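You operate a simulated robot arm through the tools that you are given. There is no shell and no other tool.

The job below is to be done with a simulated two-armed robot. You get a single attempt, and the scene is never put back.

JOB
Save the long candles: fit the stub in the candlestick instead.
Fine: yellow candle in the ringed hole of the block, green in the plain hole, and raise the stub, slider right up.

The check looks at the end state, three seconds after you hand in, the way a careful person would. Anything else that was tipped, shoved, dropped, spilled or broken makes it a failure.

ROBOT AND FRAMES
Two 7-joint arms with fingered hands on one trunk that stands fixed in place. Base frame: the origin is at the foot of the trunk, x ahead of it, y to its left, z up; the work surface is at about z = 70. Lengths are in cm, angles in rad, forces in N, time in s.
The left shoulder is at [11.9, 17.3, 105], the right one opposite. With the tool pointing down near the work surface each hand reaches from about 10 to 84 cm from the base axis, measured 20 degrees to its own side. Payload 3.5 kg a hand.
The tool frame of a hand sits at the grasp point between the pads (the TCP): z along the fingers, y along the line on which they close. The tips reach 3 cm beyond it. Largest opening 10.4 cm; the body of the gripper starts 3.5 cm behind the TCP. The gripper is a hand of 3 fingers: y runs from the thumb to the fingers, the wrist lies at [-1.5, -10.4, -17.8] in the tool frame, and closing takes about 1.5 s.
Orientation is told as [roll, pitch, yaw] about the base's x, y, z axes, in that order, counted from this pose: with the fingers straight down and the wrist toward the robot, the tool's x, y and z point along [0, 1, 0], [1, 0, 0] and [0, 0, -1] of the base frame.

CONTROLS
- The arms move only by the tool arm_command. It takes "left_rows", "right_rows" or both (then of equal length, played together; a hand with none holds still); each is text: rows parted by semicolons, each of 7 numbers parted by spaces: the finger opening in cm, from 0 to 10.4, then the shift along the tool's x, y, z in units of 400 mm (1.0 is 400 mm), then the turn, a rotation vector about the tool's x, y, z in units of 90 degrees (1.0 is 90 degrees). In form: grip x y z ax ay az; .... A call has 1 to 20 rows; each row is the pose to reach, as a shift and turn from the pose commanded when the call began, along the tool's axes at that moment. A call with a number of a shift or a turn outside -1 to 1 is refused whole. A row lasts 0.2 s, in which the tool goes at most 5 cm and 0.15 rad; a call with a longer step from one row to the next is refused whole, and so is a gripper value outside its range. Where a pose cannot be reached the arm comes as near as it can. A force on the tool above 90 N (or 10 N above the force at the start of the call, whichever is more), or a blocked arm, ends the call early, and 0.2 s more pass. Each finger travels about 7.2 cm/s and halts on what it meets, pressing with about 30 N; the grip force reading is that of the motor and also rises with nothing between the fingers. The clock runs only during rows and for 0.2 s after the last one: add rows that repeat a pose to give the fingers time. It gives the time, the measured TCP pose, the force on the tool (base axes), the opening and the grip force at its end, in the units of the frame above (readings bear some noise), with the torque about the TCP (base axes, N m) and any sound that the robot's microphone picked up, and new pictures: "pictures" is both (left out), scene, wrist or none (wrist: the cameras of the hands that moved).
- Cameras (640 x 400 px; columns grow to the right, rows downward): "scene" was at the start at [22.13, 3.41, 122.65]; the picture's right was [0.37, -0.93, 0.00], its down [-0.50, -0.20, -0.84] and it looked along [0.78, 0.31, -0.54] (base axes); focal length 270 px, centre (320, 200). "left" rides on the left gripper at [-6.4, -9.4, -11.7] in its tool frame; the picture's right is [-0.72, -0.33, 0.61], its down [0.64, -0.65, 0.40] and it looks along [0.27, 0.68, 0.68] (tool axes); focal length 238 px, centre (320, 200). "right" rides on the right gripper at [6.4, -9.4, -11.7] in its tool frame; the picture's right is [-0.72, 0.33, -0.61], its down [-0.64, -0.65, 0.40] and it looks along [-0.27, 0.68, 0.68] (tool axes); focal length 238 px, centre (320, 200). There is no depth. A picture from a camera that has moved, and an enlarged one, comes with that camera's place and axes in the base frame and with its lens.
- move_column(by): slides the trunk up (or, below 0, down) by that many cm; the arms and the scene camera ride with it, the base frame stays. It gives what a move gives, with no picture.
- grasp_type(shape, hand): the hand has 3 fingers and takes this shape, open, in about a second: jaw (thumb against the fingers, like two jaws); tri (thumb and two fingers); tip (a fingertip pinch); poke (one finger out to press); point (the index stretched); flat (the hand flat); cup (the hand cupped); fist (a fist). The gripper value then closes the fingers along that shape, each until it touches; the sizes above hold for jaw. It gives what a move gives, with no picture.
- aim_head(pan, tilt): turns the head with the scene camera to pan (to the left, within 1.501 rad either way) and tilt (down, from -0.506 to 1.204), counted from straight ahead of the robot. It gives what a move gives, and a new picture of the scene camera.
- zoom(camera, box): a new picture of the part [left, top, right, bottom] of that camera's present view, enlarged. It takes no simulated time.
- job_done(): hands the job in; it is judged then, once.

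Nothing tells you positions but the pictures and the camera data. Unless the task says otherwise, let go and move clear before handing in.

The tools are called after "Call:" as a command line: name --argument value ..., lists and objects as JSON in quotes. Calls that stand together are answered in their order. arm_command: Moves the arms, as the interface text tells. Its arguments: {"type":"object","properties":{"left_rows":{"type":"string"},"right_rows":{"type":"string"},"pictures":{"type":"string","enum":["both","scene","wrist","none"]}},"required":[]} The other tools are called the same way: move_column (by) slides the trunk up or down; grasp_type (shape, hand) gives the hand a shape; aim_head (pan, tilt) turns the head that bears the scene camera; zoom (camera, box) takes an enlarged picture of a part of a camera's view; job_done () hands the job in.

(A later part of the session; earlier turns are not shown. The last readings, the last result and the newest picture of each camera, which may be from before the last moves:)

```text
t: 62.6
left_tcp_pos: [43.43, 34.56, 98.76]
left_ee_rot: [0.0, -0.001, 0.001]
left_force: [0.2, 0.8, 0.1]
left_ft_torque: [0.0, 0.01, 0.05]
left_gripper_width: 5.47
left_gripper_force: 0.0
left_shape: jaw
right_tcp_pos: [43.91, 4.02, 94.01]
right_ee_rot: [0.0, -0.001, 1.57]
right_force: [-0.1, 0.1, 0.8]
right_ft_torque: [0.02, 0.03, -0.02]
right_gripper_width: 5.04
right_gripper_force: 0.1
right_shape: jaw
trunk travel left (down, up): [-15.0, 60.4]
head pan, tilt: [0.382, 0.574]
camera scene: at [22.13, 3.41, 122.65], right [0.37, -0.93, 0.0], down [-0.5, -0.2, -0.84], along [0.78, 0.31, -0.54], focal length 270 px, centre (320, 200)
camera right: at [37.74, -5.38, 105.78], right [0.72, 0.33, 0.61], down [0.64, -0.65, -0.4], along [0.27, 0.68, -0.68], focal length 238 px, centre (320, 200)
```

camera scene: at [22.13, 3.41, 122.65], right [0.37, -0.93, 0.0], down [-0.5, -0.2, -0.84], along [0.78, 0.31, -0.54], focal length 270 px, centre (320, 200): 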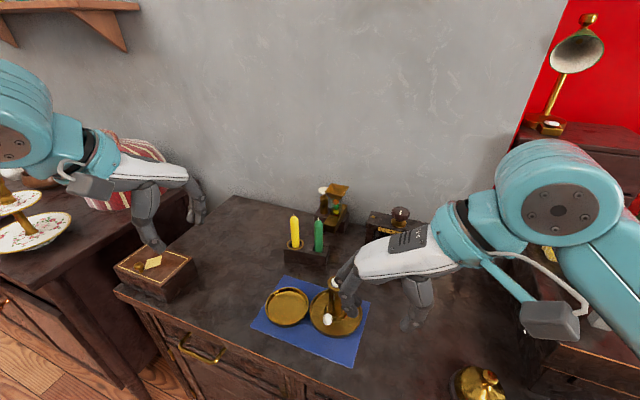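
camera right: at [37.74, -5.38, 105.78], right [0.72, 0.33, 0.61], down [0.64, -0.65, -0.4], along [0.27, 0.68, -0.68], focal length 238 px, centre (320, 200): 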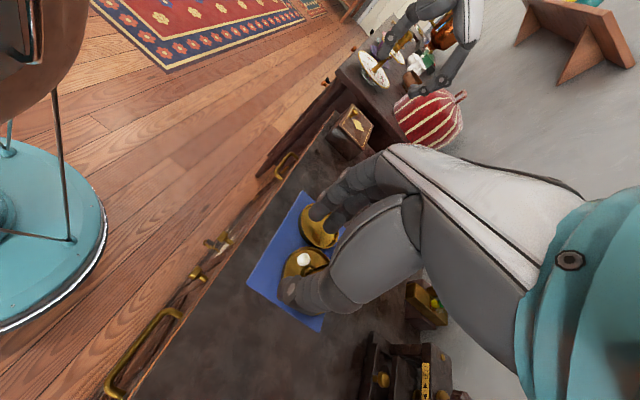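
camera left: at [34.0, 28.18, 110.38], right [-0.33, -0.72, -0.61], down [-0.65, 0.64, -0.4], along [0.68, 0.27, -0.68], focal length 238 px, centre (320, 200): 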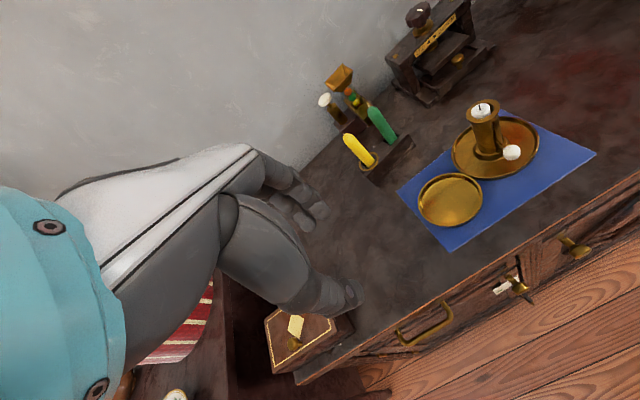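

Call:
arm_command --right_rows "5 -0.009 0.03 0.03 0 -0.06 0; 5 -0.018 0.06 0.065 0 -0.12 0; 5 -0.027 0.09 0.1 0 -0.18 0; 5 -0.036 0.12 0.14 0 -0.25 0; 5 -0.045 0.15 0.18 0 -0.32 0; 5 -0.054 0.18 0.22 0 -0.38 0; 5 -0.063 0.21 0.26 0 -0.444 0; 5 -0.0725 0.245 0.3 0 -0.444 0; 5 -0.0725 0.245 0.3 0 -0.444 0; 5 -0.0725 0.245 0.3 0 -0.444 0" --pictures "both"

Call:
zoom --camera "left" --box '[400, 60, 580, 200]'

Call:
zoom --camera "scene" --box '[290, 240, 410, 350]'

Call:
zoom --camera "right" --box '[220, 160, 400, 320]'

```text
t: 64.8
left_tcp_pos: [43.34, 34.59, 98.68]
left_ee_rot: [-0.001, 0.0, 0.0]
left_force: [-0.3, -0.6, 0.0]
left_ft_torque: [-0.03, 0.0, 0.01]
left_gripper_width: 5.47
left_gripper_force: 0.1
left_shape: jaw
right_tcp_pos: [46.93, 13.78, 82.07]
right_ee_rot: [-0.699, 0.0, 1.57]
right_force: [-0.2, 0.1, -0.7]
right_ft_torque: [-0.01, -0.02, 0.0]
right_gripper_width: 5.05
right_gripper_force: 0.2
right_shape: jaw
trunk travel left (down, up): [-15.0, 60.4]
head pan, tilt: [0.382, 0.574]
camera scene: at [22.13, 3.4, 122.65], right [0.37, -0.93, 0.0], down [-0.5, -0.2, -0.84], along [0.78, 0.31, -0.54], focal length 270 px, centre (320, 200)
camera right: at [34.66, 4.39, 86.95], right [0.16, 0.33, 0.93], down [0.75, -0.65, 0.1], along [0.64, 0.68, -0.35], focal length 238 px, centre (320, 200)
```

scene: 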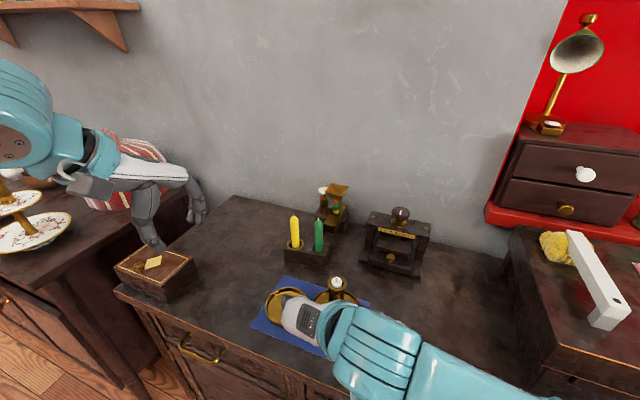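
right: 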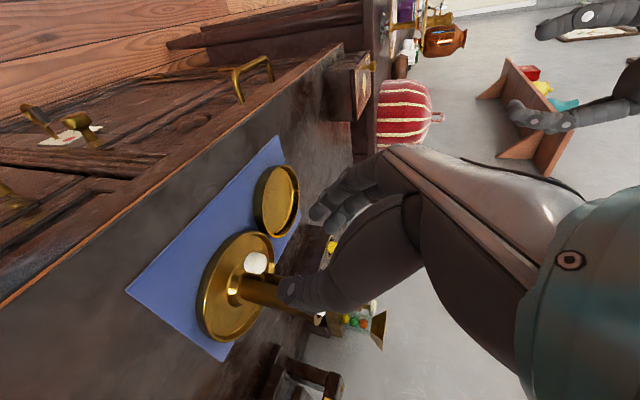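

```text
2.86 times, centred on (490, 130) of left
camera zoom: at [34.08, 28.22, 110.39], right [-0.33, -0.72, -0.61], down [-0.65, 0.64, -0.4], along [0.68, 0.27, -0.68], focal length 681 px, centre (-166, 400)
```

zoom: 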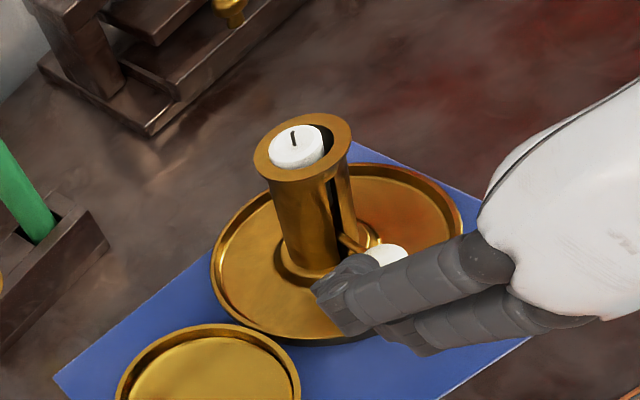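

```text
3.64 times, centred on (350, 295) of scene
camera zoom: at [22.13, 3.4, 122.65], right [0.37, -0.93, 0.0], down [-0.5, -0.2, -0.84], along [0.78, 0.31, -0.54], focal length 980 px, centre (211, -146)
```

zoom: 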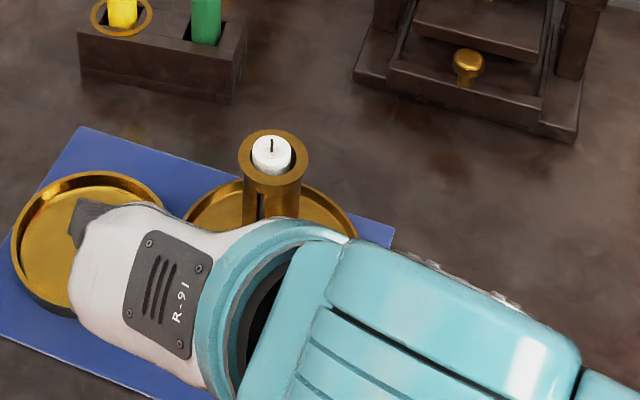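

```text
2.50 times, centred on (310, 240) of right
camera zoom: at [34.66, 4.39, 86.95], right [0.16, 0.33, 0.93], down [0.75, -0.65, 0.1], along [0.64, 0.68, -0.35], focal length 596 px, centre (345, 100)
```

zoom: 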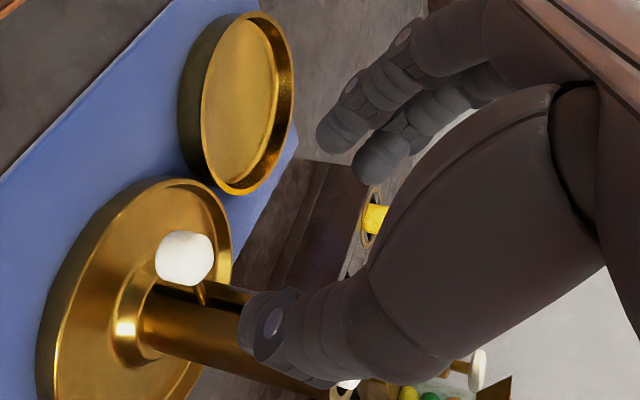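

The right hand is tilted forward with the knob ahead of the fingers. I'll shift slightly and advance part way, then check.

Call:
arm_command --right_rows "5 0.012 0 0 0 0 0; 5 0.025 0 0.01 0 0 0; 5 0.0375 0 0.03 0 0 0; 5 0.0375 0 0.055 0 0 0; 5 0.0375 0 0.08 0 0 0; 5 0.0375 0 0.1 0 0 0; 5 0.0375 0 0.11 0 0 0; 5 0.0375 0 0.11 0 0 0" --pictures "none"

Call:
zoom --camera "left" --box '[440, 90, 560, 190]'

Call:
zoom --camera "right" --box '[220, 160, 400, 320]'

```text
t: 66.6
left_tcp_pos: [43.35, 34.58, 98.8]
left_ee_rot: [-0.001, -0.001, 0.001]
left_force: [0.4, -1.0, -0.3]
left_ft_torque: [-0.01, 0.02, -0.02]
left_gripper_width: 5.5
left_gripper_force: 0.1
left_shape: jaw
right_tcp_pos: [48.67, 13.83, 77.68]
right_ee_rot: [-0.698, 0.001, 1.569]
right_force: [-0.1, 0.4, -0.2]
right_ft_torque: [-0.02, 0.03, -0.01]
right_gripper_width: 5.06
right_gripper_force: 0.1
right_shape: jaw
trunk travel left (down, up): [-15.0, 60.4]
head pan, tilt: [0.382, 0.574]
```

```text
4.00 times, centred on (500, 140) of left
camera zoom: at [34.08, 28.22, 110.38], right [-0.33, -0.72, -0.61], down [-0.65, 0.64, -0.4], along [0.68, 0.27, -0.68], focal length 953 px, centre (-400, 440)
```

zoom: 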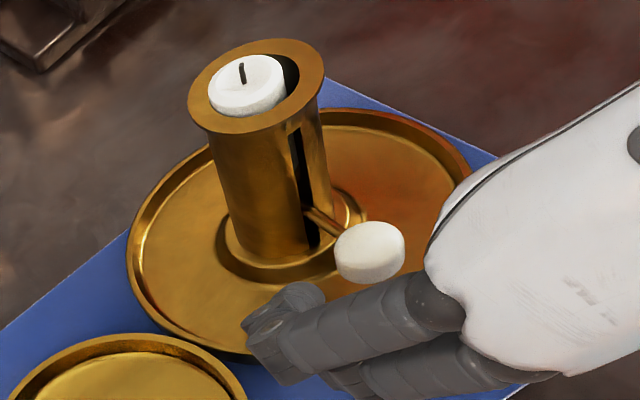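

```text
2.50 times, centred on (310, 240) of right
camera zoom: at [36.4, 4.44, 82.62], right [0.16, 0.33, 0.93], down [0.75, -0.65, 0.1], along [0.64, 0.68, -0.35], focal length 596 px, centre (345, 100)
```

zoom: 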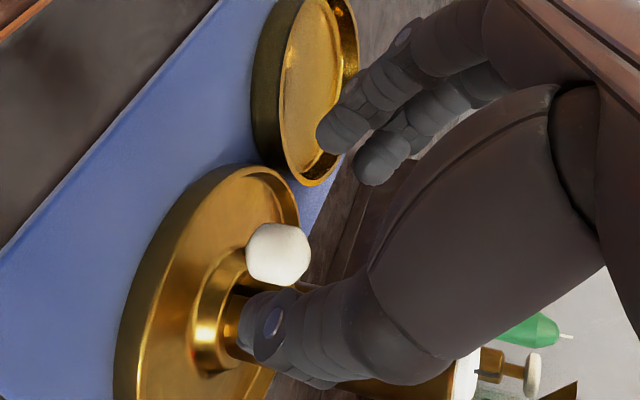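

Call:
arm_command --right_rows "5 0 0 0.015 0 0 0; 5 0 0 0.03 0 0 0; 5 0 0 0.045 0 0 0; 5 0 0 0.06 0 0 0; 5 0 0 0.06 0 0 0; 5 0 0 0.06 0 0 0" --pictures "none"

Call:
zoom --camera "left" --box '[440, 90, 560, 190]'

Call:
zoom --camera "right" --box '[220, 160, 400, 320]'

Call:
zoom --camera "scene" --box '[290, 240, 410, 350]'

```text
t: 68.0
left_tcp_pos: [43.47, 34.48, 98.73]
left_ee_rot: [0.0, 0.001, 0.0]
left_force: [0.9, -0.7, -0.2]
left_ft_torque: [-0.02, -0.01, 0.05]
left_gripper_width: 5.48
left_gripper_force: 0.0
left_shape: jaw
right_tcp_pos: [50.12, 13.79, 75.97]
right_ee_rot: [-0.697, 0.001, 1.571]
right_force: [0.6, 0.1, 0.5]
right_ft_torque: [-0.02, 0.0, 0.0]
right_gripper_width: 5.06
right_gripper_force: 0.2
right_shape: jaw
trunk travel left (down, up): [-15.0, 60.4]
head pan, tilt: [0.382, 0.574]
```

```text
4.00 times, centred on (500, 140) of left
camera zoom: at [34.08, 28.22, 110.38], right [-0.33, -0.72, -0.61], down [-0.65, 0.64, -0.4], along [0.68, 0.27, -0.68], focal length 953 px, centre (-400, 440)
```

zoom: 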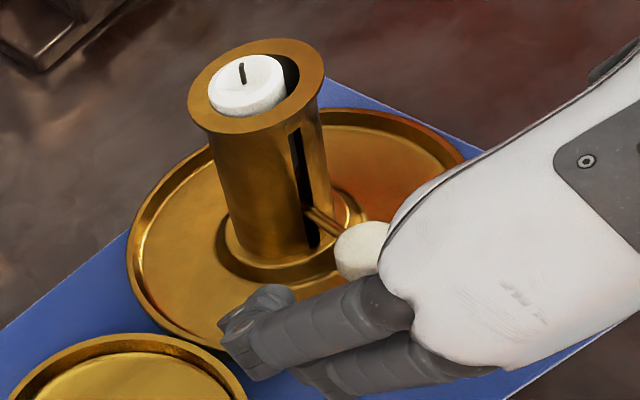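

```text
2.50 times, centred on (310, 240) of right
camera zoom: at [37.88, 4.37, 80.82], right [0.16, 0.33, 0.93], down [0.75, -0.65, 0.1], along [0.64, 0.68, -0.35], focal length 596 px, centre (345, 100)
```

zoom: 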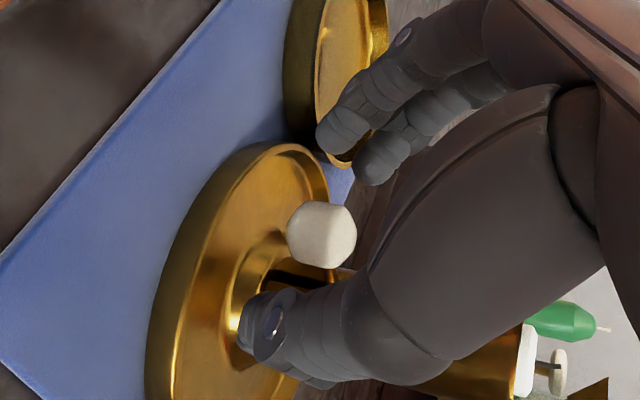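

```text
3.64 times, centred on (350, 295) of scene
camera zoom: at [22.13, 3.41, 122.65], right [0.37, -0.93, 0.0], down [-0.5, -0.2, -0.84], along [0.78, 0.31, -0.54], focal length 980 px, centre (211, -146)
```

zoom: 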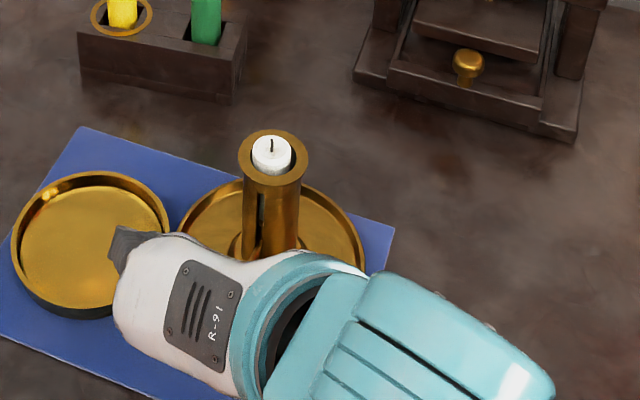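

The knob lies right between thumb and fingers. I'll close partway and check before squeezing.

Call:
arm_command --right_rows "4.5 0 0 0 0 0 0; 4 0 0 0 0 0 0; 3.5 0 0 0 0 0 0; 3 0 0 0 0 0 0; 2.6 0 0 0 0 0 0; 2.6 0 0 0 0 0 0; 2.6 0 0 0 0 0 0" --pictures "none"

Call:
zoom --camera "left" --box '[440, 90, 560, 190]'

Call:
zoom --camera "right" --box '[240, 180, 380, 300]'

```text
t: 69.6
left_tcp_pos: [43.47, 34.55, 98.81]
left_ee_rot: [0.001, 0.0, 0.001]
left_force: [0.5, 0.1, 0.1]
left_ft_torque: [0.0, 0.0, -0.01]
left_gripper_width: 5.48
left_gripper_force: 0.0
left_shape: jaw
right_tcp_pos: [50.08, 13.67, 75.84]
right_ee_rot: [-0.698, 0.002, 1.57]
right_force: [-0.2, 0.6, -0.9]
right_ft_torque: [-0.02, -0.04, 0.02]
right_gripper_width: 2.63
right_gripper_force: 0.1
right_shape: jaw
trunk travel left (down, up): [-15.0, 60.4]
head pan, tilt: [0.382, 0.574]
```

```text
4.00 times, centred on (500, 140) of left
camera zoom: at [34.08, 28.22, 110.38], right [-0.33, -0.72, -0.61], down [-0.65, 0.64, -0.4], along [0.68, 0.27, -0.68], focal length 953 px, centre (-400, 440)
```

zoom: 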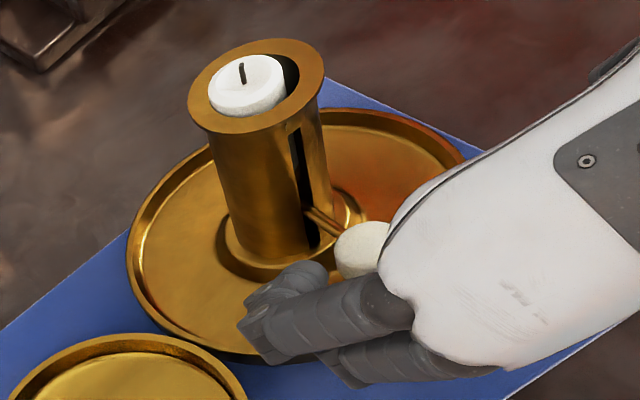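

```text
3.33 times, centred on (310, 240) of right
camera zoom: at [37.88, 4.37, 80.82], right [0.16, 0.33, 0.93], down [0.75, -0.65, 0.1], along [0.64, 0.68, -0.35], focal length 794 px, centre (353, 67)
```

zoom: 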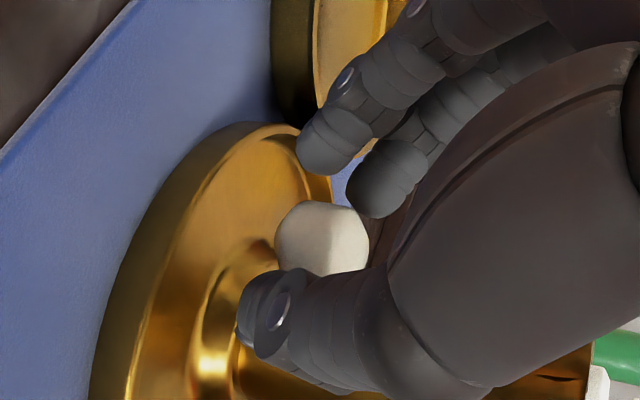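

Call:
arm_command --right_rows "2.3 0 0 0 0 0 0; 2 0 0 0 0 0 0; 1.7 0 0 0 0 0 0; 1.4 0 0 0 0 0 0; 1.1 0 0 0 0 0 0; 1.1 0 0 0 0 0 0; 1.1 0 0 0 0 0 0" --pictures "none"

Call:
zoom --camera "left" --box '[440, 90, 560, 190]'

Call:
zoom --camera "right" --box '[240, 180, 380, 300]'

```text
t: 71.2
left_tcp_pos: [43.53, 34.6, 98.73]
left_ee_rot: [0.001, 0.0, -0.001]
left_force: [-0.6, -0.4, 1.2]
left_ft_torque: [-0.01, 0.0, -0.02]
left_gripper_width: 5.48
left_gripper_force: 0.1
left_shape: jaw
right_tcp_pos: [50.15, 13.73, 75.96]
right_ee_rot: [-0.696, 0.001, 1.572]
right_force: [-3.0, -1.5, -0.4]
right_ft_torque: [0.0, 0.08, -0.03]
right_gripper_width: 1.05
right_gripper_force: 30.0
right_shape: jaw
trunk travel left (down, up): [-15.0, 60.4]
head pan, tilt: [0.382, 0.574]
```

```text
4.00 times, centred on (500, 140) of left
camera zoom: at [34.07, 28.22, 110.39], right [-0.33, -0.72, -0.61], down [-0.65, 0.64, -0.4], along [0.68, 0.27, -0.68], focal length 953 px, centre (-400, 440)
```

zoom: 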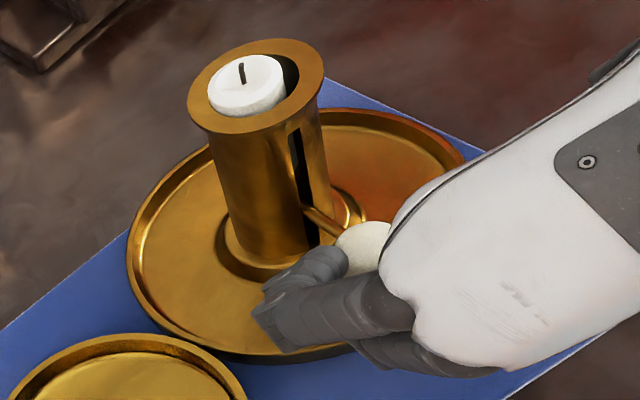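

```text
3.33 times, centred on (310, 240) of right
camera zoom: at [37.86, 4.36, 80.82], right [0.16, 0.33, 0.93], down [0.75, -0.65, 0.1], along [0.64, 0.68, -0.35], focal length 794 px, centre (353, 67)
```

zoom: 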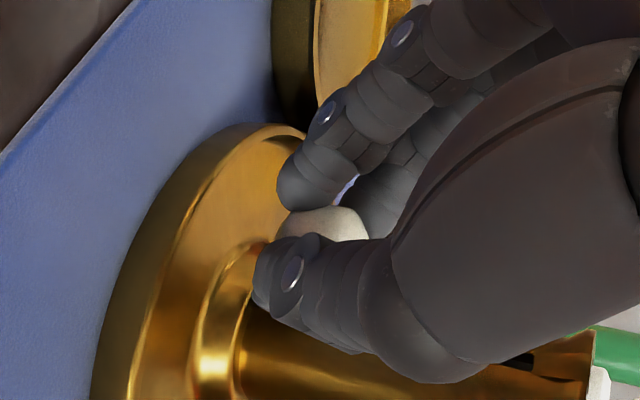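

The knob is pinched firmly and the candlestick hasn't moved. I'll lift straight up 1 cm and check the forces.

Call:
arm_command --right_rows "0.5 0 0 0 0 0 0; 0.3 -0.0032 0 -0.0038 0 0 0; 0.3 -0.0064 0 -0.0077 0 0 0; 0.3 -0.0096 0 -0.0115 0 0 0; 0.3 -0.0129 0 -0.0153 0 0 0; 0.3 -0.0161 0 -0.0192 0 0 0; 0.3 -0.0161 0 -0.0192 0 0 0" --pictures "none"

Call:
zoom --camera "left" --box '[440, 90, 560, 190]'

Call:
zoom --camera "right" --box '[240, 180, 380, 300]'

Call:
zoom --camera "scene" --box '[290, 240, 410, 350]'

```text
t: 72.8
left_tcp_pos: [43.34, 34.54, 98.78]
left_ee_rot: [0.001, -0.001, 0.001]
left_force: [-0.3, 0.0, -0.1]
left_ft_torque: [-0.03, -0.02, 0.01]
left_gripper_width: 5.47
left_gripper_force: 0.2
left_shape: jaw
right_tcp_pos: [50.21, 13.77, 76.85]
right_ee_rot: [-0.698, 0.0, 1.57]
right_force: [-4.1, -1.2, 0.4]
right_ft_torque: [-0.03, 0.15, -0.08]
right_gripper_width: 1.01
right_gripper_force: 30.2
right_shape: jaw
trunk travel left (down, up): [-15.0, 60.4]
head pan, tilt: [0.382, 0.574]
```

```text
4.00 times, centred on (500, 140) of left
camera zoom: at [34.06, 28.21, 110.39], right [-0.33, -0.72, -0.61], down [-0.65, 0.64, -0.4], along [0.68, 0.27, -0.68], focal length 953 px, centre (-400, 440)
```

zoom: 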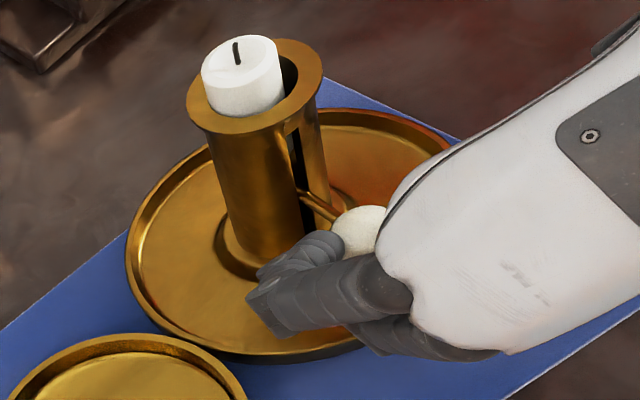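

```text
3.33 times, centred on (310, 240) of right
camera zoom: at [37.85, 4.4, 81.81], right [0.16, 0.33, 0.93], down [0.75, -0.65, 0.1], along [0.64, 0.68, -0.35], focal length 794 px, centre (353, 67)
```

zoom: 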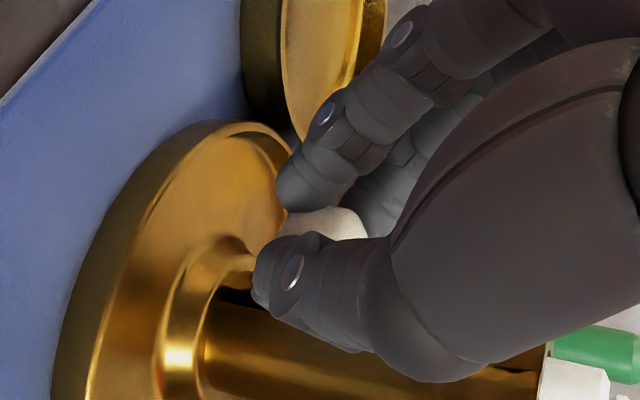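

```text
3.64 times, centred on (350, 295) of scene
camera zoom: at [22.11, 3.4, 122.65], right [0.37, -0.93, 0.0], down [-0.5, -0.2, -0.84], along [0.78, 0.31, -0.54], focal length 980 px, centre (211, -146)
```

zoom: 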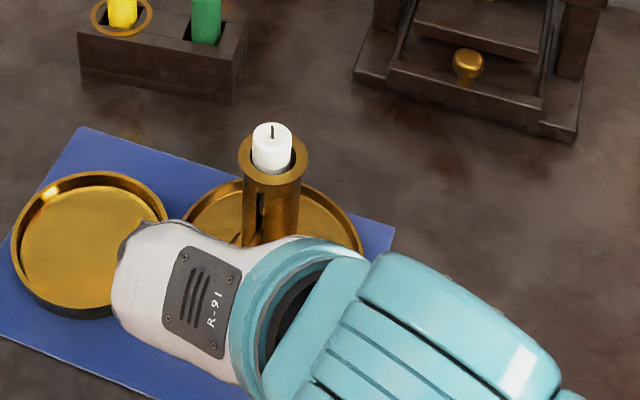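

The stub rises with the slider and the forces are small. I'll continue upward in modest steps.

Call:
arm_command --right_rows "0.3 -0.0032 0 -0.0038 0 0 0; 0.3 -0.0064 0 -0.0077 0 0 0; 0.3 -0.0096 0 -0.0115 0 0 0; 0.3 -0.0129 0 -0.0153 0 0 0; 0.3 -0.0161 0 -0.0192 0 0 0; 0.3 -0.0193 0 -0.023 0 0 0; 0.3 -0.0225 0 -0.0268 0 0 0; 0.3 -0.0225 0 -0.0268 0 0 0" --pictures "none"

Call:
zoom --camera "left" --box '[440, 90, 560, 190]'

Call:
zoom --camera "scene" --box '[290, 240, 410, 350]'

```text
t: 74.6
left_tcp_pos: [43.34, 34.46, 98.78]
left_ee_rot: [0.001, 0.0, 0.001]
left_force: [-0.2, -0.8, 0.0]
left_ft_torque: [-0.02, 0.0, 0.0]
left_gripper_width: 5.46
left_gripper_force: 0.0
left_shape: jaw
right_tcp_pos: [50.2, 13.92, 78.3]
right_ee_rot: [-0.699, 0.0, 1.57]
right_force: [-3.9, -0.3, 0.2]
right_ft_torque: [0.02, 0.16, -0.03]
right_gripper_width: 0.96
right_gripper_force: 29.7
right_shape: jaw
trunk travel left (down, up): [-15.0, 60.4]
head pan, tilt: [0.382, 0.574]
```

```text
4.00 times, centred on (500, 140) of left
camera zoom: at [34.05, 28.22, 110.39], right [-0.33, -0.72, -0.61], down [-0.65, 0.64, -0.4], along [0.68, 0.27, -0.68], focal length 953 px, centre (-400, 440)
```

zoom: 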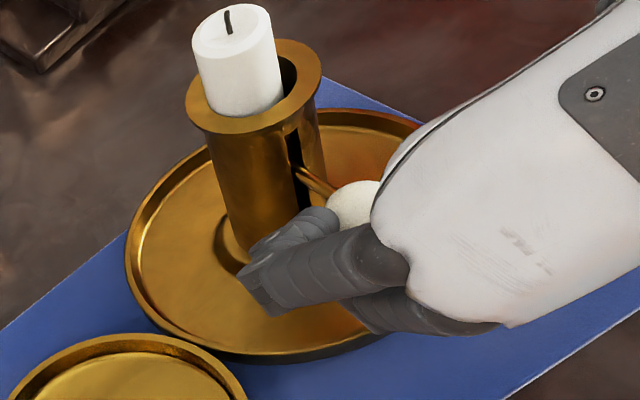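

```text
3.64 times, centred on (350, 295) of scene
camera zoom: at [22.1, 3.4, 122.65], right [0.37, -0.93, 0.0], down [-0.5, -0.2, -0.84], along [0.78, 0.31, -0.54], focal length 980 px, centre (211, -146)
```

zoom: 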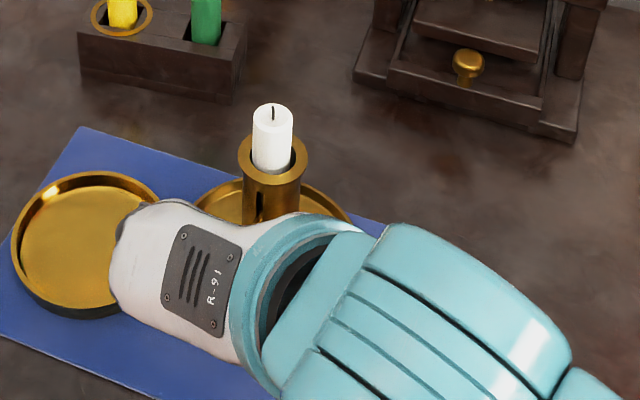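

Call:
arm_command --right_rows "0.3 -0.0032 0 -0.0038 0 0 0; 0.3 -0.0064 0 -0.0077 0 0 0; 0.3 -0.0096 0 -0.0115 0 0 0; 0.3 -0.0129 0 -0.0153 0 0 0; 0.3 -0.0161 0 -0.0192 0 0 0; 0.3 -0.0161 0 -0.0192 0 0 0" --pictures "none"

Call:
zoom --camera "left" --box '[440, 80, 560, 180]'

Call:
zoom --camera "scene" --box '[310, 255, 370, 315]'

```text
t: 76.0
left_tcp_pos: [43.44, 34.61, 98.73]
left_ee_rot: [0.001, 0.0, 0.0]
left_force: [0.3, -0.2, -0.1]
left_ft_torque: [0.03, 0.01, 0.02]
left_gripper_width: 5.48
left_gripper_force: 0.1
left_shape: jaw
right_tcp_pos: [50.07, 13.87, 79.22]
right_ee_rot: [-0.696, 0.001, 1.57]
right_force: [-4.7, -0.2, 0.7]
right_ft_torque: [0.02, 0.18, 0.01]
right_gripper_width: 0.95
right_gripper_force: 29.8
right_shape: jaw
trunk travel left (down, up): [-15.0, 60.4]
head pan, tilt: [0.382, 0.574]
```

```text
4.00 times, centred on (500, 130) of left
camera zoom: at [34.05, 28.23, 110.39], right [-0.33, -0.72, -0.61], down [-0.65, 0.64, -0.4], along [0.68, 0.27, -0.68], focal length 953 px, centre (-400, 480)
```

zoom: 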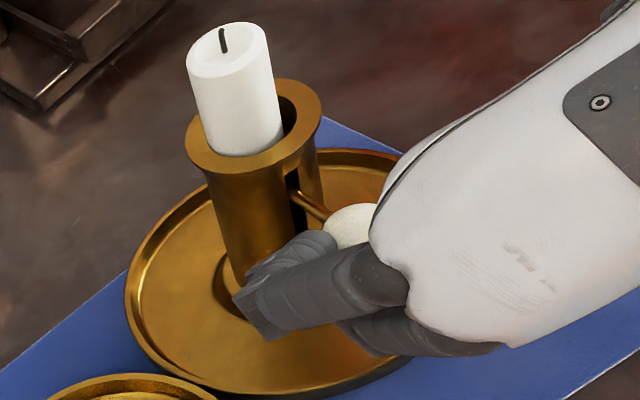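

```text
6.67 times, centred on (340, 285) of scene
camera zoom: at [22.1, 3.42, 122.65], right [0.37, -0.93, 0.0], down [-0.5, -0.2, -0.84], along [0.78, 0.31, -0.54], focal length 1797 px, centre (187, -367)
```

zoom: 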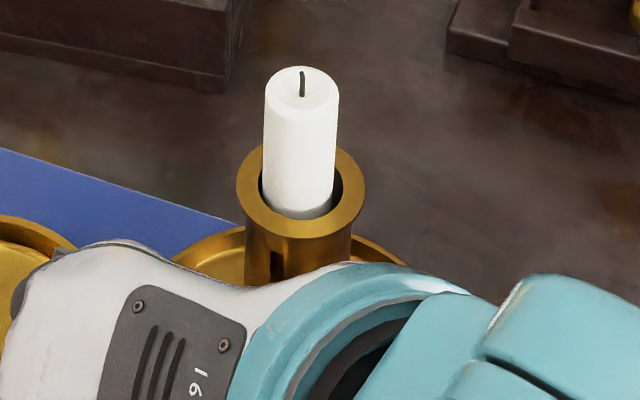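

Call:
arm_command --right_rows "0.3 -0.002 0 -0.0024 0 0 0; 0.3 -0.004 0 -0.0048 0 0 0; 0.3 -0.006 0 -0.0072 0 0 0; 0.3 -0.008 0 -0.0096 0 0 0; 0.3 -0.008 0 -0.0096 0 0 0" --pictures "none"

Call:
zoom --camera "left" --box '[440, 80, 560, 180]'

Call:
zoom --camera "left" --box '[480, 110, 540, 160]'

```text
t: 77.2
left_tcp_pos: [43.39, 34.59, 98.81]
left_ee_rot: [-0.001, 0.002, 0.0]
left_force: [-0.4, -0.8, 0.0]
left_ft_torque: [0.0, 0.02, -0.01]
left_gripper_width: 5.46
left_gripper_force: 0.1
left_shape: jaw
right_tcp_pos: [50.3, 13.73, 79.72]
right_ee_rot: [-0.697, 0.001, 1.569]
right_force: [0.4, 0.1, 0.2]
right_ft_torque: [0.0, 0.14, -0.07]
right_gripper_width: 0.95
right_gripper_force: 29.8
right_shape: jaw
trunk travel left (down, up): [-15.0, 60.4]
head pan, tilt: [0.382, 0.574]
```

```text
4.00 times, centred on (500, 130) of left
camera zoom: at [34.14, 28.23, 110.36], right [-0.33, -0.72, -0.61], down [-0.65, 0.64, -0.4], along [0.68, 0.27, -0.68], focal length 953 px, centre (-400, 480)
```

zoom: 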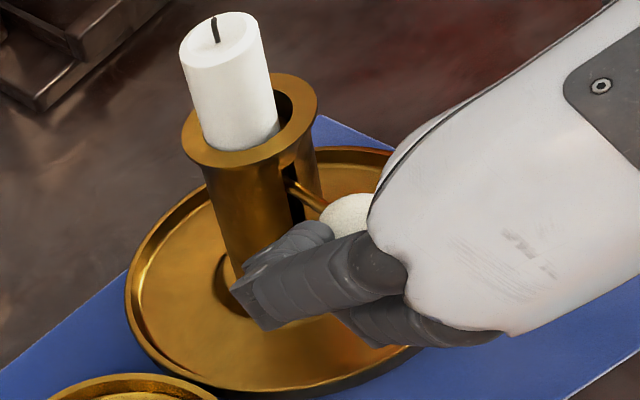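

```text
8.00 times, centred on (510, 135) of left
camera zoom: at [34.14, 28.23, 110.36], right [-0.33, -0.72, -0.61], down [-0.65, 0.64, -0.4], along [0.68, 0.27, -0.68], focal length 1907 px, centre (-1200, 720)
```

zoom: 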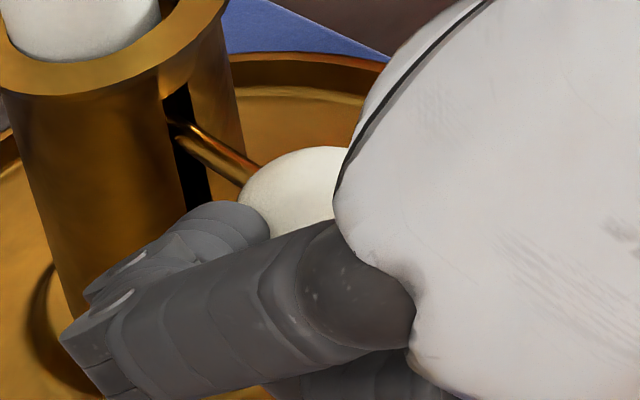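

Call:
zoom --camera "left" --box '[440, 90, 560, 190]'

Call:
zoom --camera "scene" --box '[290, 240, 410, 350]'

Call:
zoom --camera "right" --box '[200, 160, 400, 320]'

```text
4.00 times, centred on (500, 140) of left
camera zoom: at [34.14, 28.23, 110.36], right [-0.33, -0.72, -0.61], down [-0.65, 0.64, -0.4], along [0.68, 0.27, -0.68], focal length 953 px, centre (-400, 440)
```

zoom: 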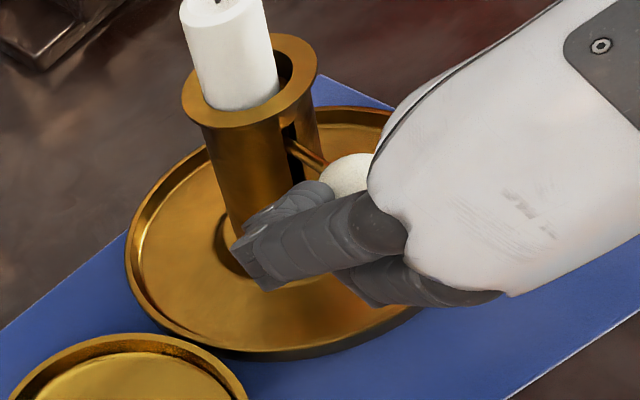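

```text
3.64 times, centred on (350, 295) of scene
camera zoom: at [22.19, 3.42, 122.63], right [0.37, -0.93, 0.0], down [-0.5, -0.2, -0.84], along [0.78, 0.31, -0.54], focal length 980 px, centre (211, -146)
```

zoom: 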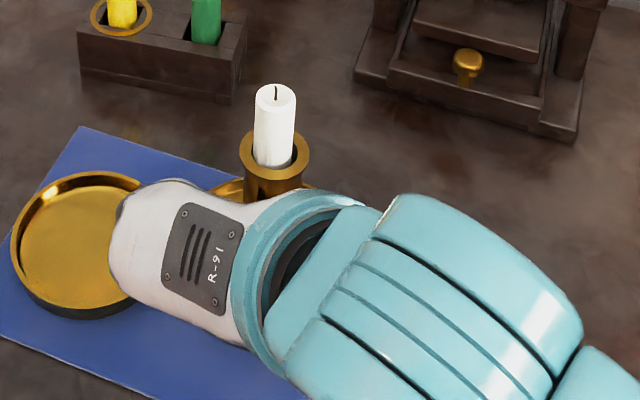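

```text
2.50 times, centred on (300, 240) of right
camera zoom: at [37.94, 4.39, 84.63], right [0.16, 0.33, 0.93], down [0.75, -0.65, 0.1], along [0.64, 0.68, -0.35], focal length 596 px, centre (370, 100)
```

zoom: 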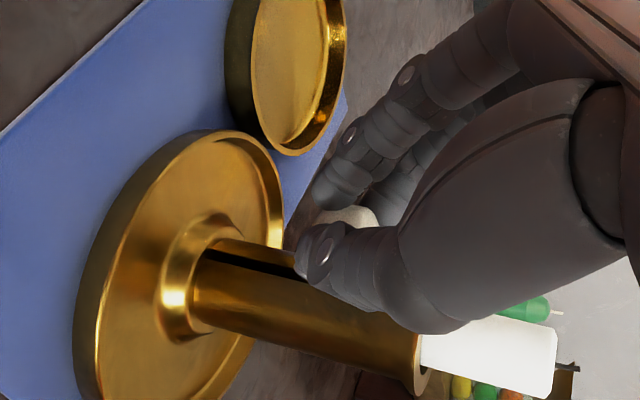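

Call:
arm_command --right_rows "0.3 0 0 0 0 0 0; 0.3 0 0 0 0 0 0; 0.3 0 0 0 0 0 0" --pictures "none"

Call:
zoom --camera "left" --box '[440, 90, 560, 190]'

Call:
zoom --camera "right" --box '[200, 160, 400, 320]'

```text
t: 78.0
left_tcp_pos: [43.42, 34.72, 98.7]
left_ee_rot: [0.0, 0.001, 0.0]
left_force: [0.5, -0.5, -0.1]
left_ft_torque: [0.0, 0.01, 0.0]
left_gripper_width: 5.44
left_gripper_force: 0.1
left_shape: jaw
right_tcp_pos: [50.24, 13.86, 79.83]
right_ee_rot: [-0.697, -0.001, 1.572]
right_force: [1.6, -0.7, -0.6]
right_ft_torque: [-0.01, 0.18, -0.02]
right_gripper_width: 0.94
right_gripper_force: 30.1
right_shape: jaw
trunk travel left (down, up): [-15.0, 60.4]
head pan, tilt: [0.382, 0.574]
```

```text
4.00 times, centred on (500, 140) of left
camera zoom: at [34.13, 28.23, 110.36], right [-0.33, -0.72, -0.61], down [-0.65, 0.64, -0.4], along [0.68, 0.27, -0.68], focal length 953 px, centre (-400, 440)
```

zoom: 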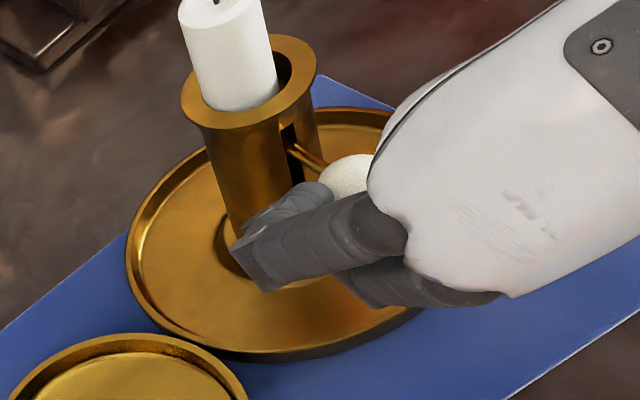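

```text
2.50 times, centred on (300, 240) of right
camera zoom: at [37.92, 4.42, 84.65], right [0.16, 0.33, 0.93], down [0.75, -0.65, 0.1], along [0.64, 0.68, -0.35], focal length 596 px, centre (370, 100)
```

zoom: 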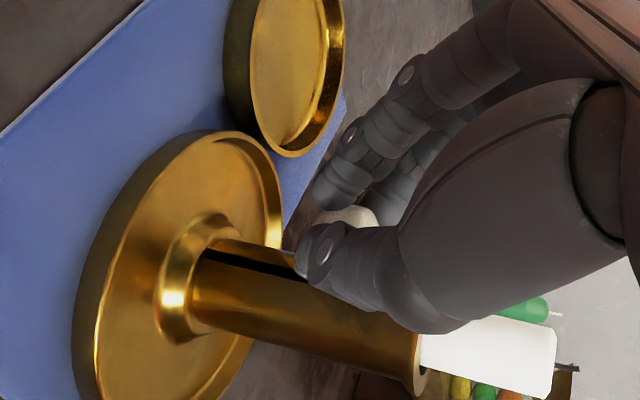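

Call:
zoom --camera "right" --box '[220, 200, 300, 310]'

Call:
zoom --camera "left" --box '[465, 130, 545, 190]'

```text
3.64 times, centred on (260, 255) of right
camera zoom: at [37.92, 4.42, 84.65], right [0.16, 0.33, 0.93], down [0.75, -0.65, 0.1], along [0.64, 0.68, -0.35], focal length 867 px, centre (538, 0)
```

zoom: 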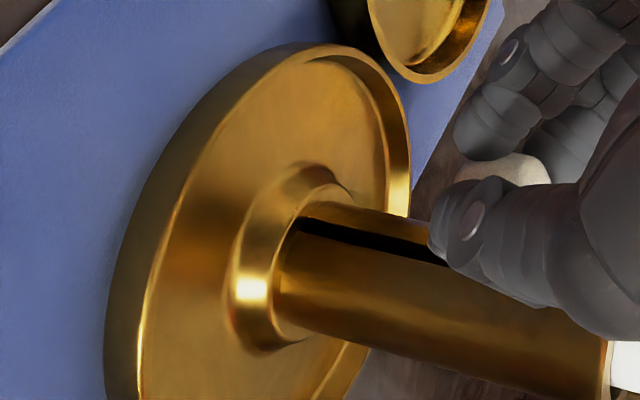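

```text
6.67 times, centred on (505, 160) of left
camera zoom: at [34.13, 28.23, 110.36], right [-0.33, -0.72, -0.61], down [-0.65, 0.64, -0.4], along [0.68, 0.27, -0.68], focal length 1589 px, centre (-913, 467)
```

zoom: 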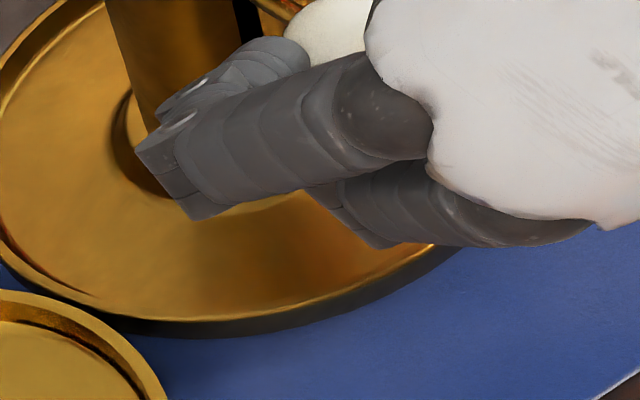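

Call:
arm_command --right_rows "0.3 -0.0015 0 -0.0018 0 0 0; 0.3 -0.003 0 -0.0036 0 0 0; 0.3 -0.004 0 -0.0048 0 0 0; 0.3 -0.004 0 -0.0048 0 0 0" --pictures "none"

Call:
zoom --camera "left" --box '[440, 90, 560, 190]'

Call:
zoom --camera "left" --box '[480, 110, 540, 160]'

```text
t: 79.0
left_tcp_pos: [43.48, 34.48, 98.8]
left_ee_rot: [-0.002, 0.001, -0.002]
left_force: [0.5, -0.3, -0.4]
left_ft_torque: [0.01, 0.0, -0.02]
left_gripper_width: 5.47
left_gripper_force: 0.0
left_shape: jaw
right_tcp_pos: [50.14, 13.81, 80.05]
right_ee_rot: [-0.697, -0.002, 1.571]
right_force: [1.0, -0.4, -6.4]
right_ft_torque: [-0.02, 0.17, -0.03]
right_gripper_width: 0.91
right_gripper_force: 29.7
right_shape: jaw
trunk travel left (down, up): [-15.0, 60.4]
head pan, tilt: [0.382, 0.574]
```

```text
4.00 times, centred on (500, 140) of left
camera zoom: at [34.13, 28.23, 110.36], right [-0.33, -0.72, -0.61], down [-0.65, 0.64, -0.4], along [0.68, 0.27, -0.68], focal length 953 px, centre (-400, 440)
```

zoom: 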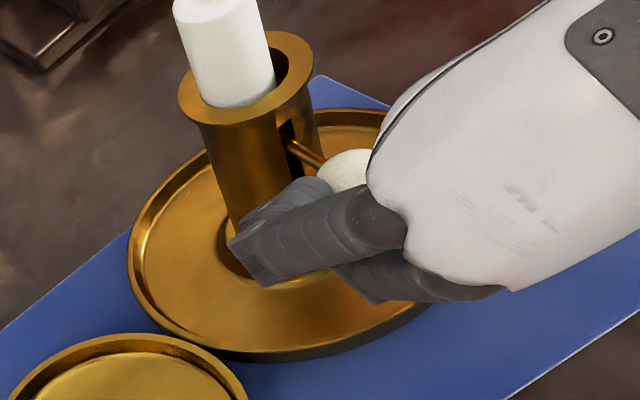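

```text
8.00 times, centred on (510, 135) of left
camera zoom: at [34.13, 28.23, 110.36], right [-0.33, -0.72, -0.61], down [-0.65, 0.64, -0.4], along [0.68, 0.27, -0.68], focal length 1907 px, centre (-1200, 720)
```

zoom: 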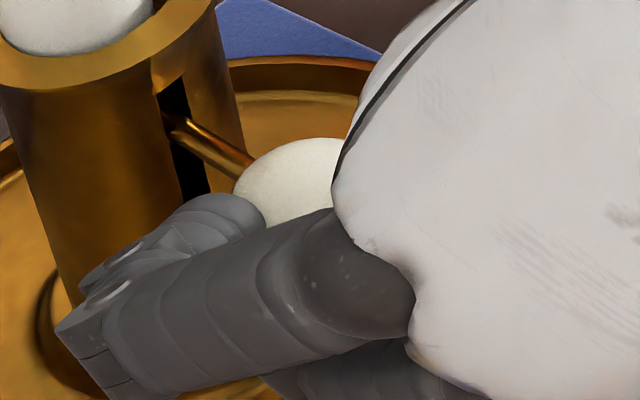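

The lever stopped moving in its slot while the downward pull rose to 6.4 N and the candlestick began to tip, so the slider is at its top stop. I'll ease down a little so the candlestick sits flat again.

Call:
arm_command --right_rows "0.3 0.0016 0 0.0019 0 0 0; 0.3 0.0032 0 0.0038 0 0 0; 0.3 0.0048 0 0.0057 0 0 0; 0.3 0.0048 0 0.0057 0 0 0; 0.3 0.0048 0 0.0057 0 0 0" --pictures "none"

Call:
zoom --camera "left" --box '[440, 90, 560, 190]'

Call:
zoom --camera "left" --box '[480, 110, 540, 160]'

```text
t: 80.2
left_tcp_pos: [43.53, 34.62, 98.74]
left_ee_rot: [-0.001, 0.0, 0.0]
left_force: [0.8, 0.2, 0.0]
left_ft_torque: [-0.01, -0.02, 0.0]
left_gripper_width: 5.49
left_gripper_force: 0.2
left_shape: jaw
right_tcp_pos: [50.24, 13.76, 79.77]
right_ee_rot: [-0.699, 0.0, 1.571]
right_force: [-3.8, 0.6, -0.8]
right_ft_torque: [0.03, 0.18, 0.03]
right_gripper_width: 0.92
right_gripper_force: 29.9
right_shape: jaw
trunk travel left (down, up): [-15.0, 60.4]
head pan, tilt: [0.382, 0.574]
```

```text
4.00 times, centred on (500, 140) of left
camera zoom: at [34.05, 28.23, 110.39], right [-0.33, -0.72, -0.61], down [-0.65, 0.64, -0.4], along [0.68, 0.27, -0.68], focal length 953 px, centre (-400, 440)
```

zoom: 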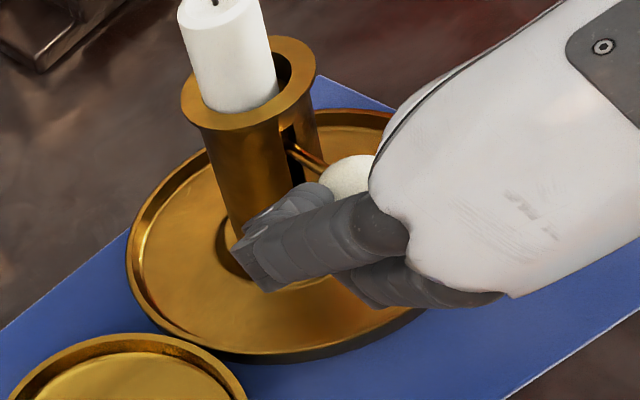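

```text
8.00 times, centred on (510, 135) of left
camera zoom: at [34.05, 28.23, 110.39], right [-0.33, -0.72, -0.61], down [-0.65, 0.64, -0.4], along [0.68, 0.27, -0.68], focal length 1907 px, centre (-1200, 720)
```

zoom: 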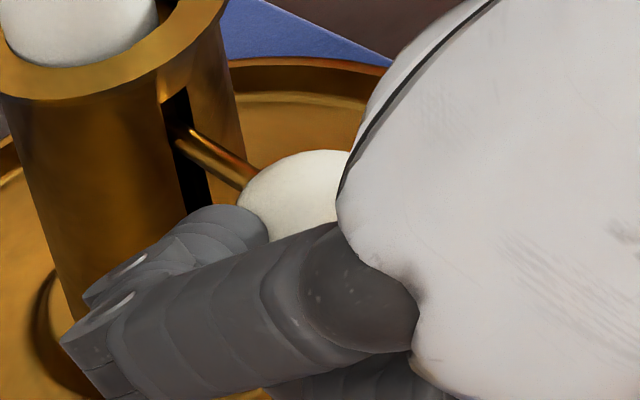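

Call:
arm_command --right_rows "0.3 0.0012 0 0.0014 0 0 0; 0.3 0.0024 0 0.0029 0 0 0; 0.3 0.0024 0 0.0029 0 0 0; 0.3 0.0024 0 0.0029 0 0 0" --pictures "none"

Call:
zoom --camera "left" --box '[440, 90, 560, 190]'

Call:
zoom --camera "left" --box '[480, 110, 540, 160]'

Call:
zoom --camera "right" --box '[200, 160, 400, 320]'

```text
t: 81.2
left_tcp_pos: [43.46, 34.68, 98.67]
left_ee_rot: [0.0, -0.002, -0.001]
left_force: [-0.1, -0.3, -0.2]
left_ft_torque: [0.01, 0.01, 0.02]
left_gripper_width: 5.46
left_gripper_force: 0.2
left_shape: jaw
right_tcp_pos: [50.06, 13.83, 79.54]
right_ee_rot: [-0.698, 0.0, 1.57]
right_force: [-4.6, 1.3, -1.3]
right_ft_torque: [-0.02, 0.16, 0.0]
right_gripper_width: 0.91
right_gripper_force: 29.5
right_shape: jaw
trunk travel left (down, up): [-15.0, 60.4]
head pan, tilt: [0.382, 0.574]
```

```text
4.00 times, centred on (500, 140) of left
camera zoom: at [34.05, 28.23, 110.39], right [-0.33, -0.72, -0.61], down [-0.65, 0.64, -0.4], along [0.68, 0.27, -0.68], focal length 953 px, centre (-400, 440)
```

zoom: 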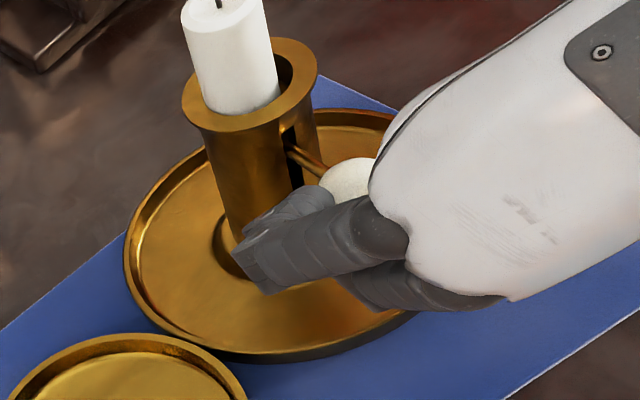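

```text
8.00 times, centred on (510, 135) of left
camera zoom: at [34.05, 28.23, 110.39], right [-0.33, -0.72, -0.61], down [-0.65, 0.64, -0.4], along [0.68, 0.27, -0.68], focal length 1907 px, centre (-1200, 720)
```

zoom: 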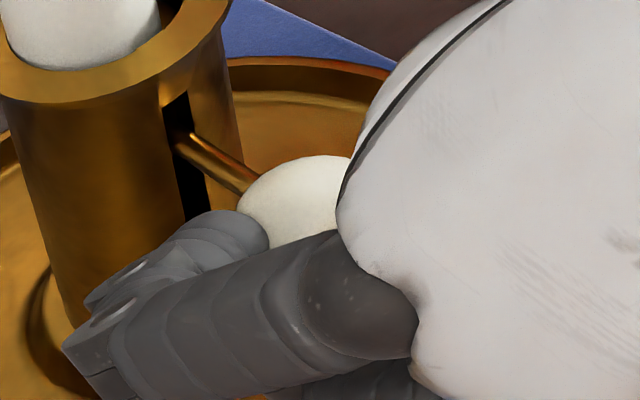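

```text
2.50 times, centred on (300, 240) of right
camera zoom: at [37.85, 4.4, 84.5], right [0.16, 0.33, 0.93], down [0.75, -0.65, 0.1], along [0.64, 0.68, -0.35], focal length 596 px, centre (370, 100)
```

zoom: 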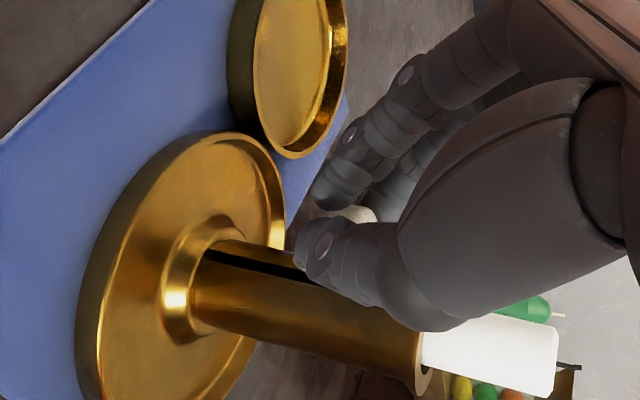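

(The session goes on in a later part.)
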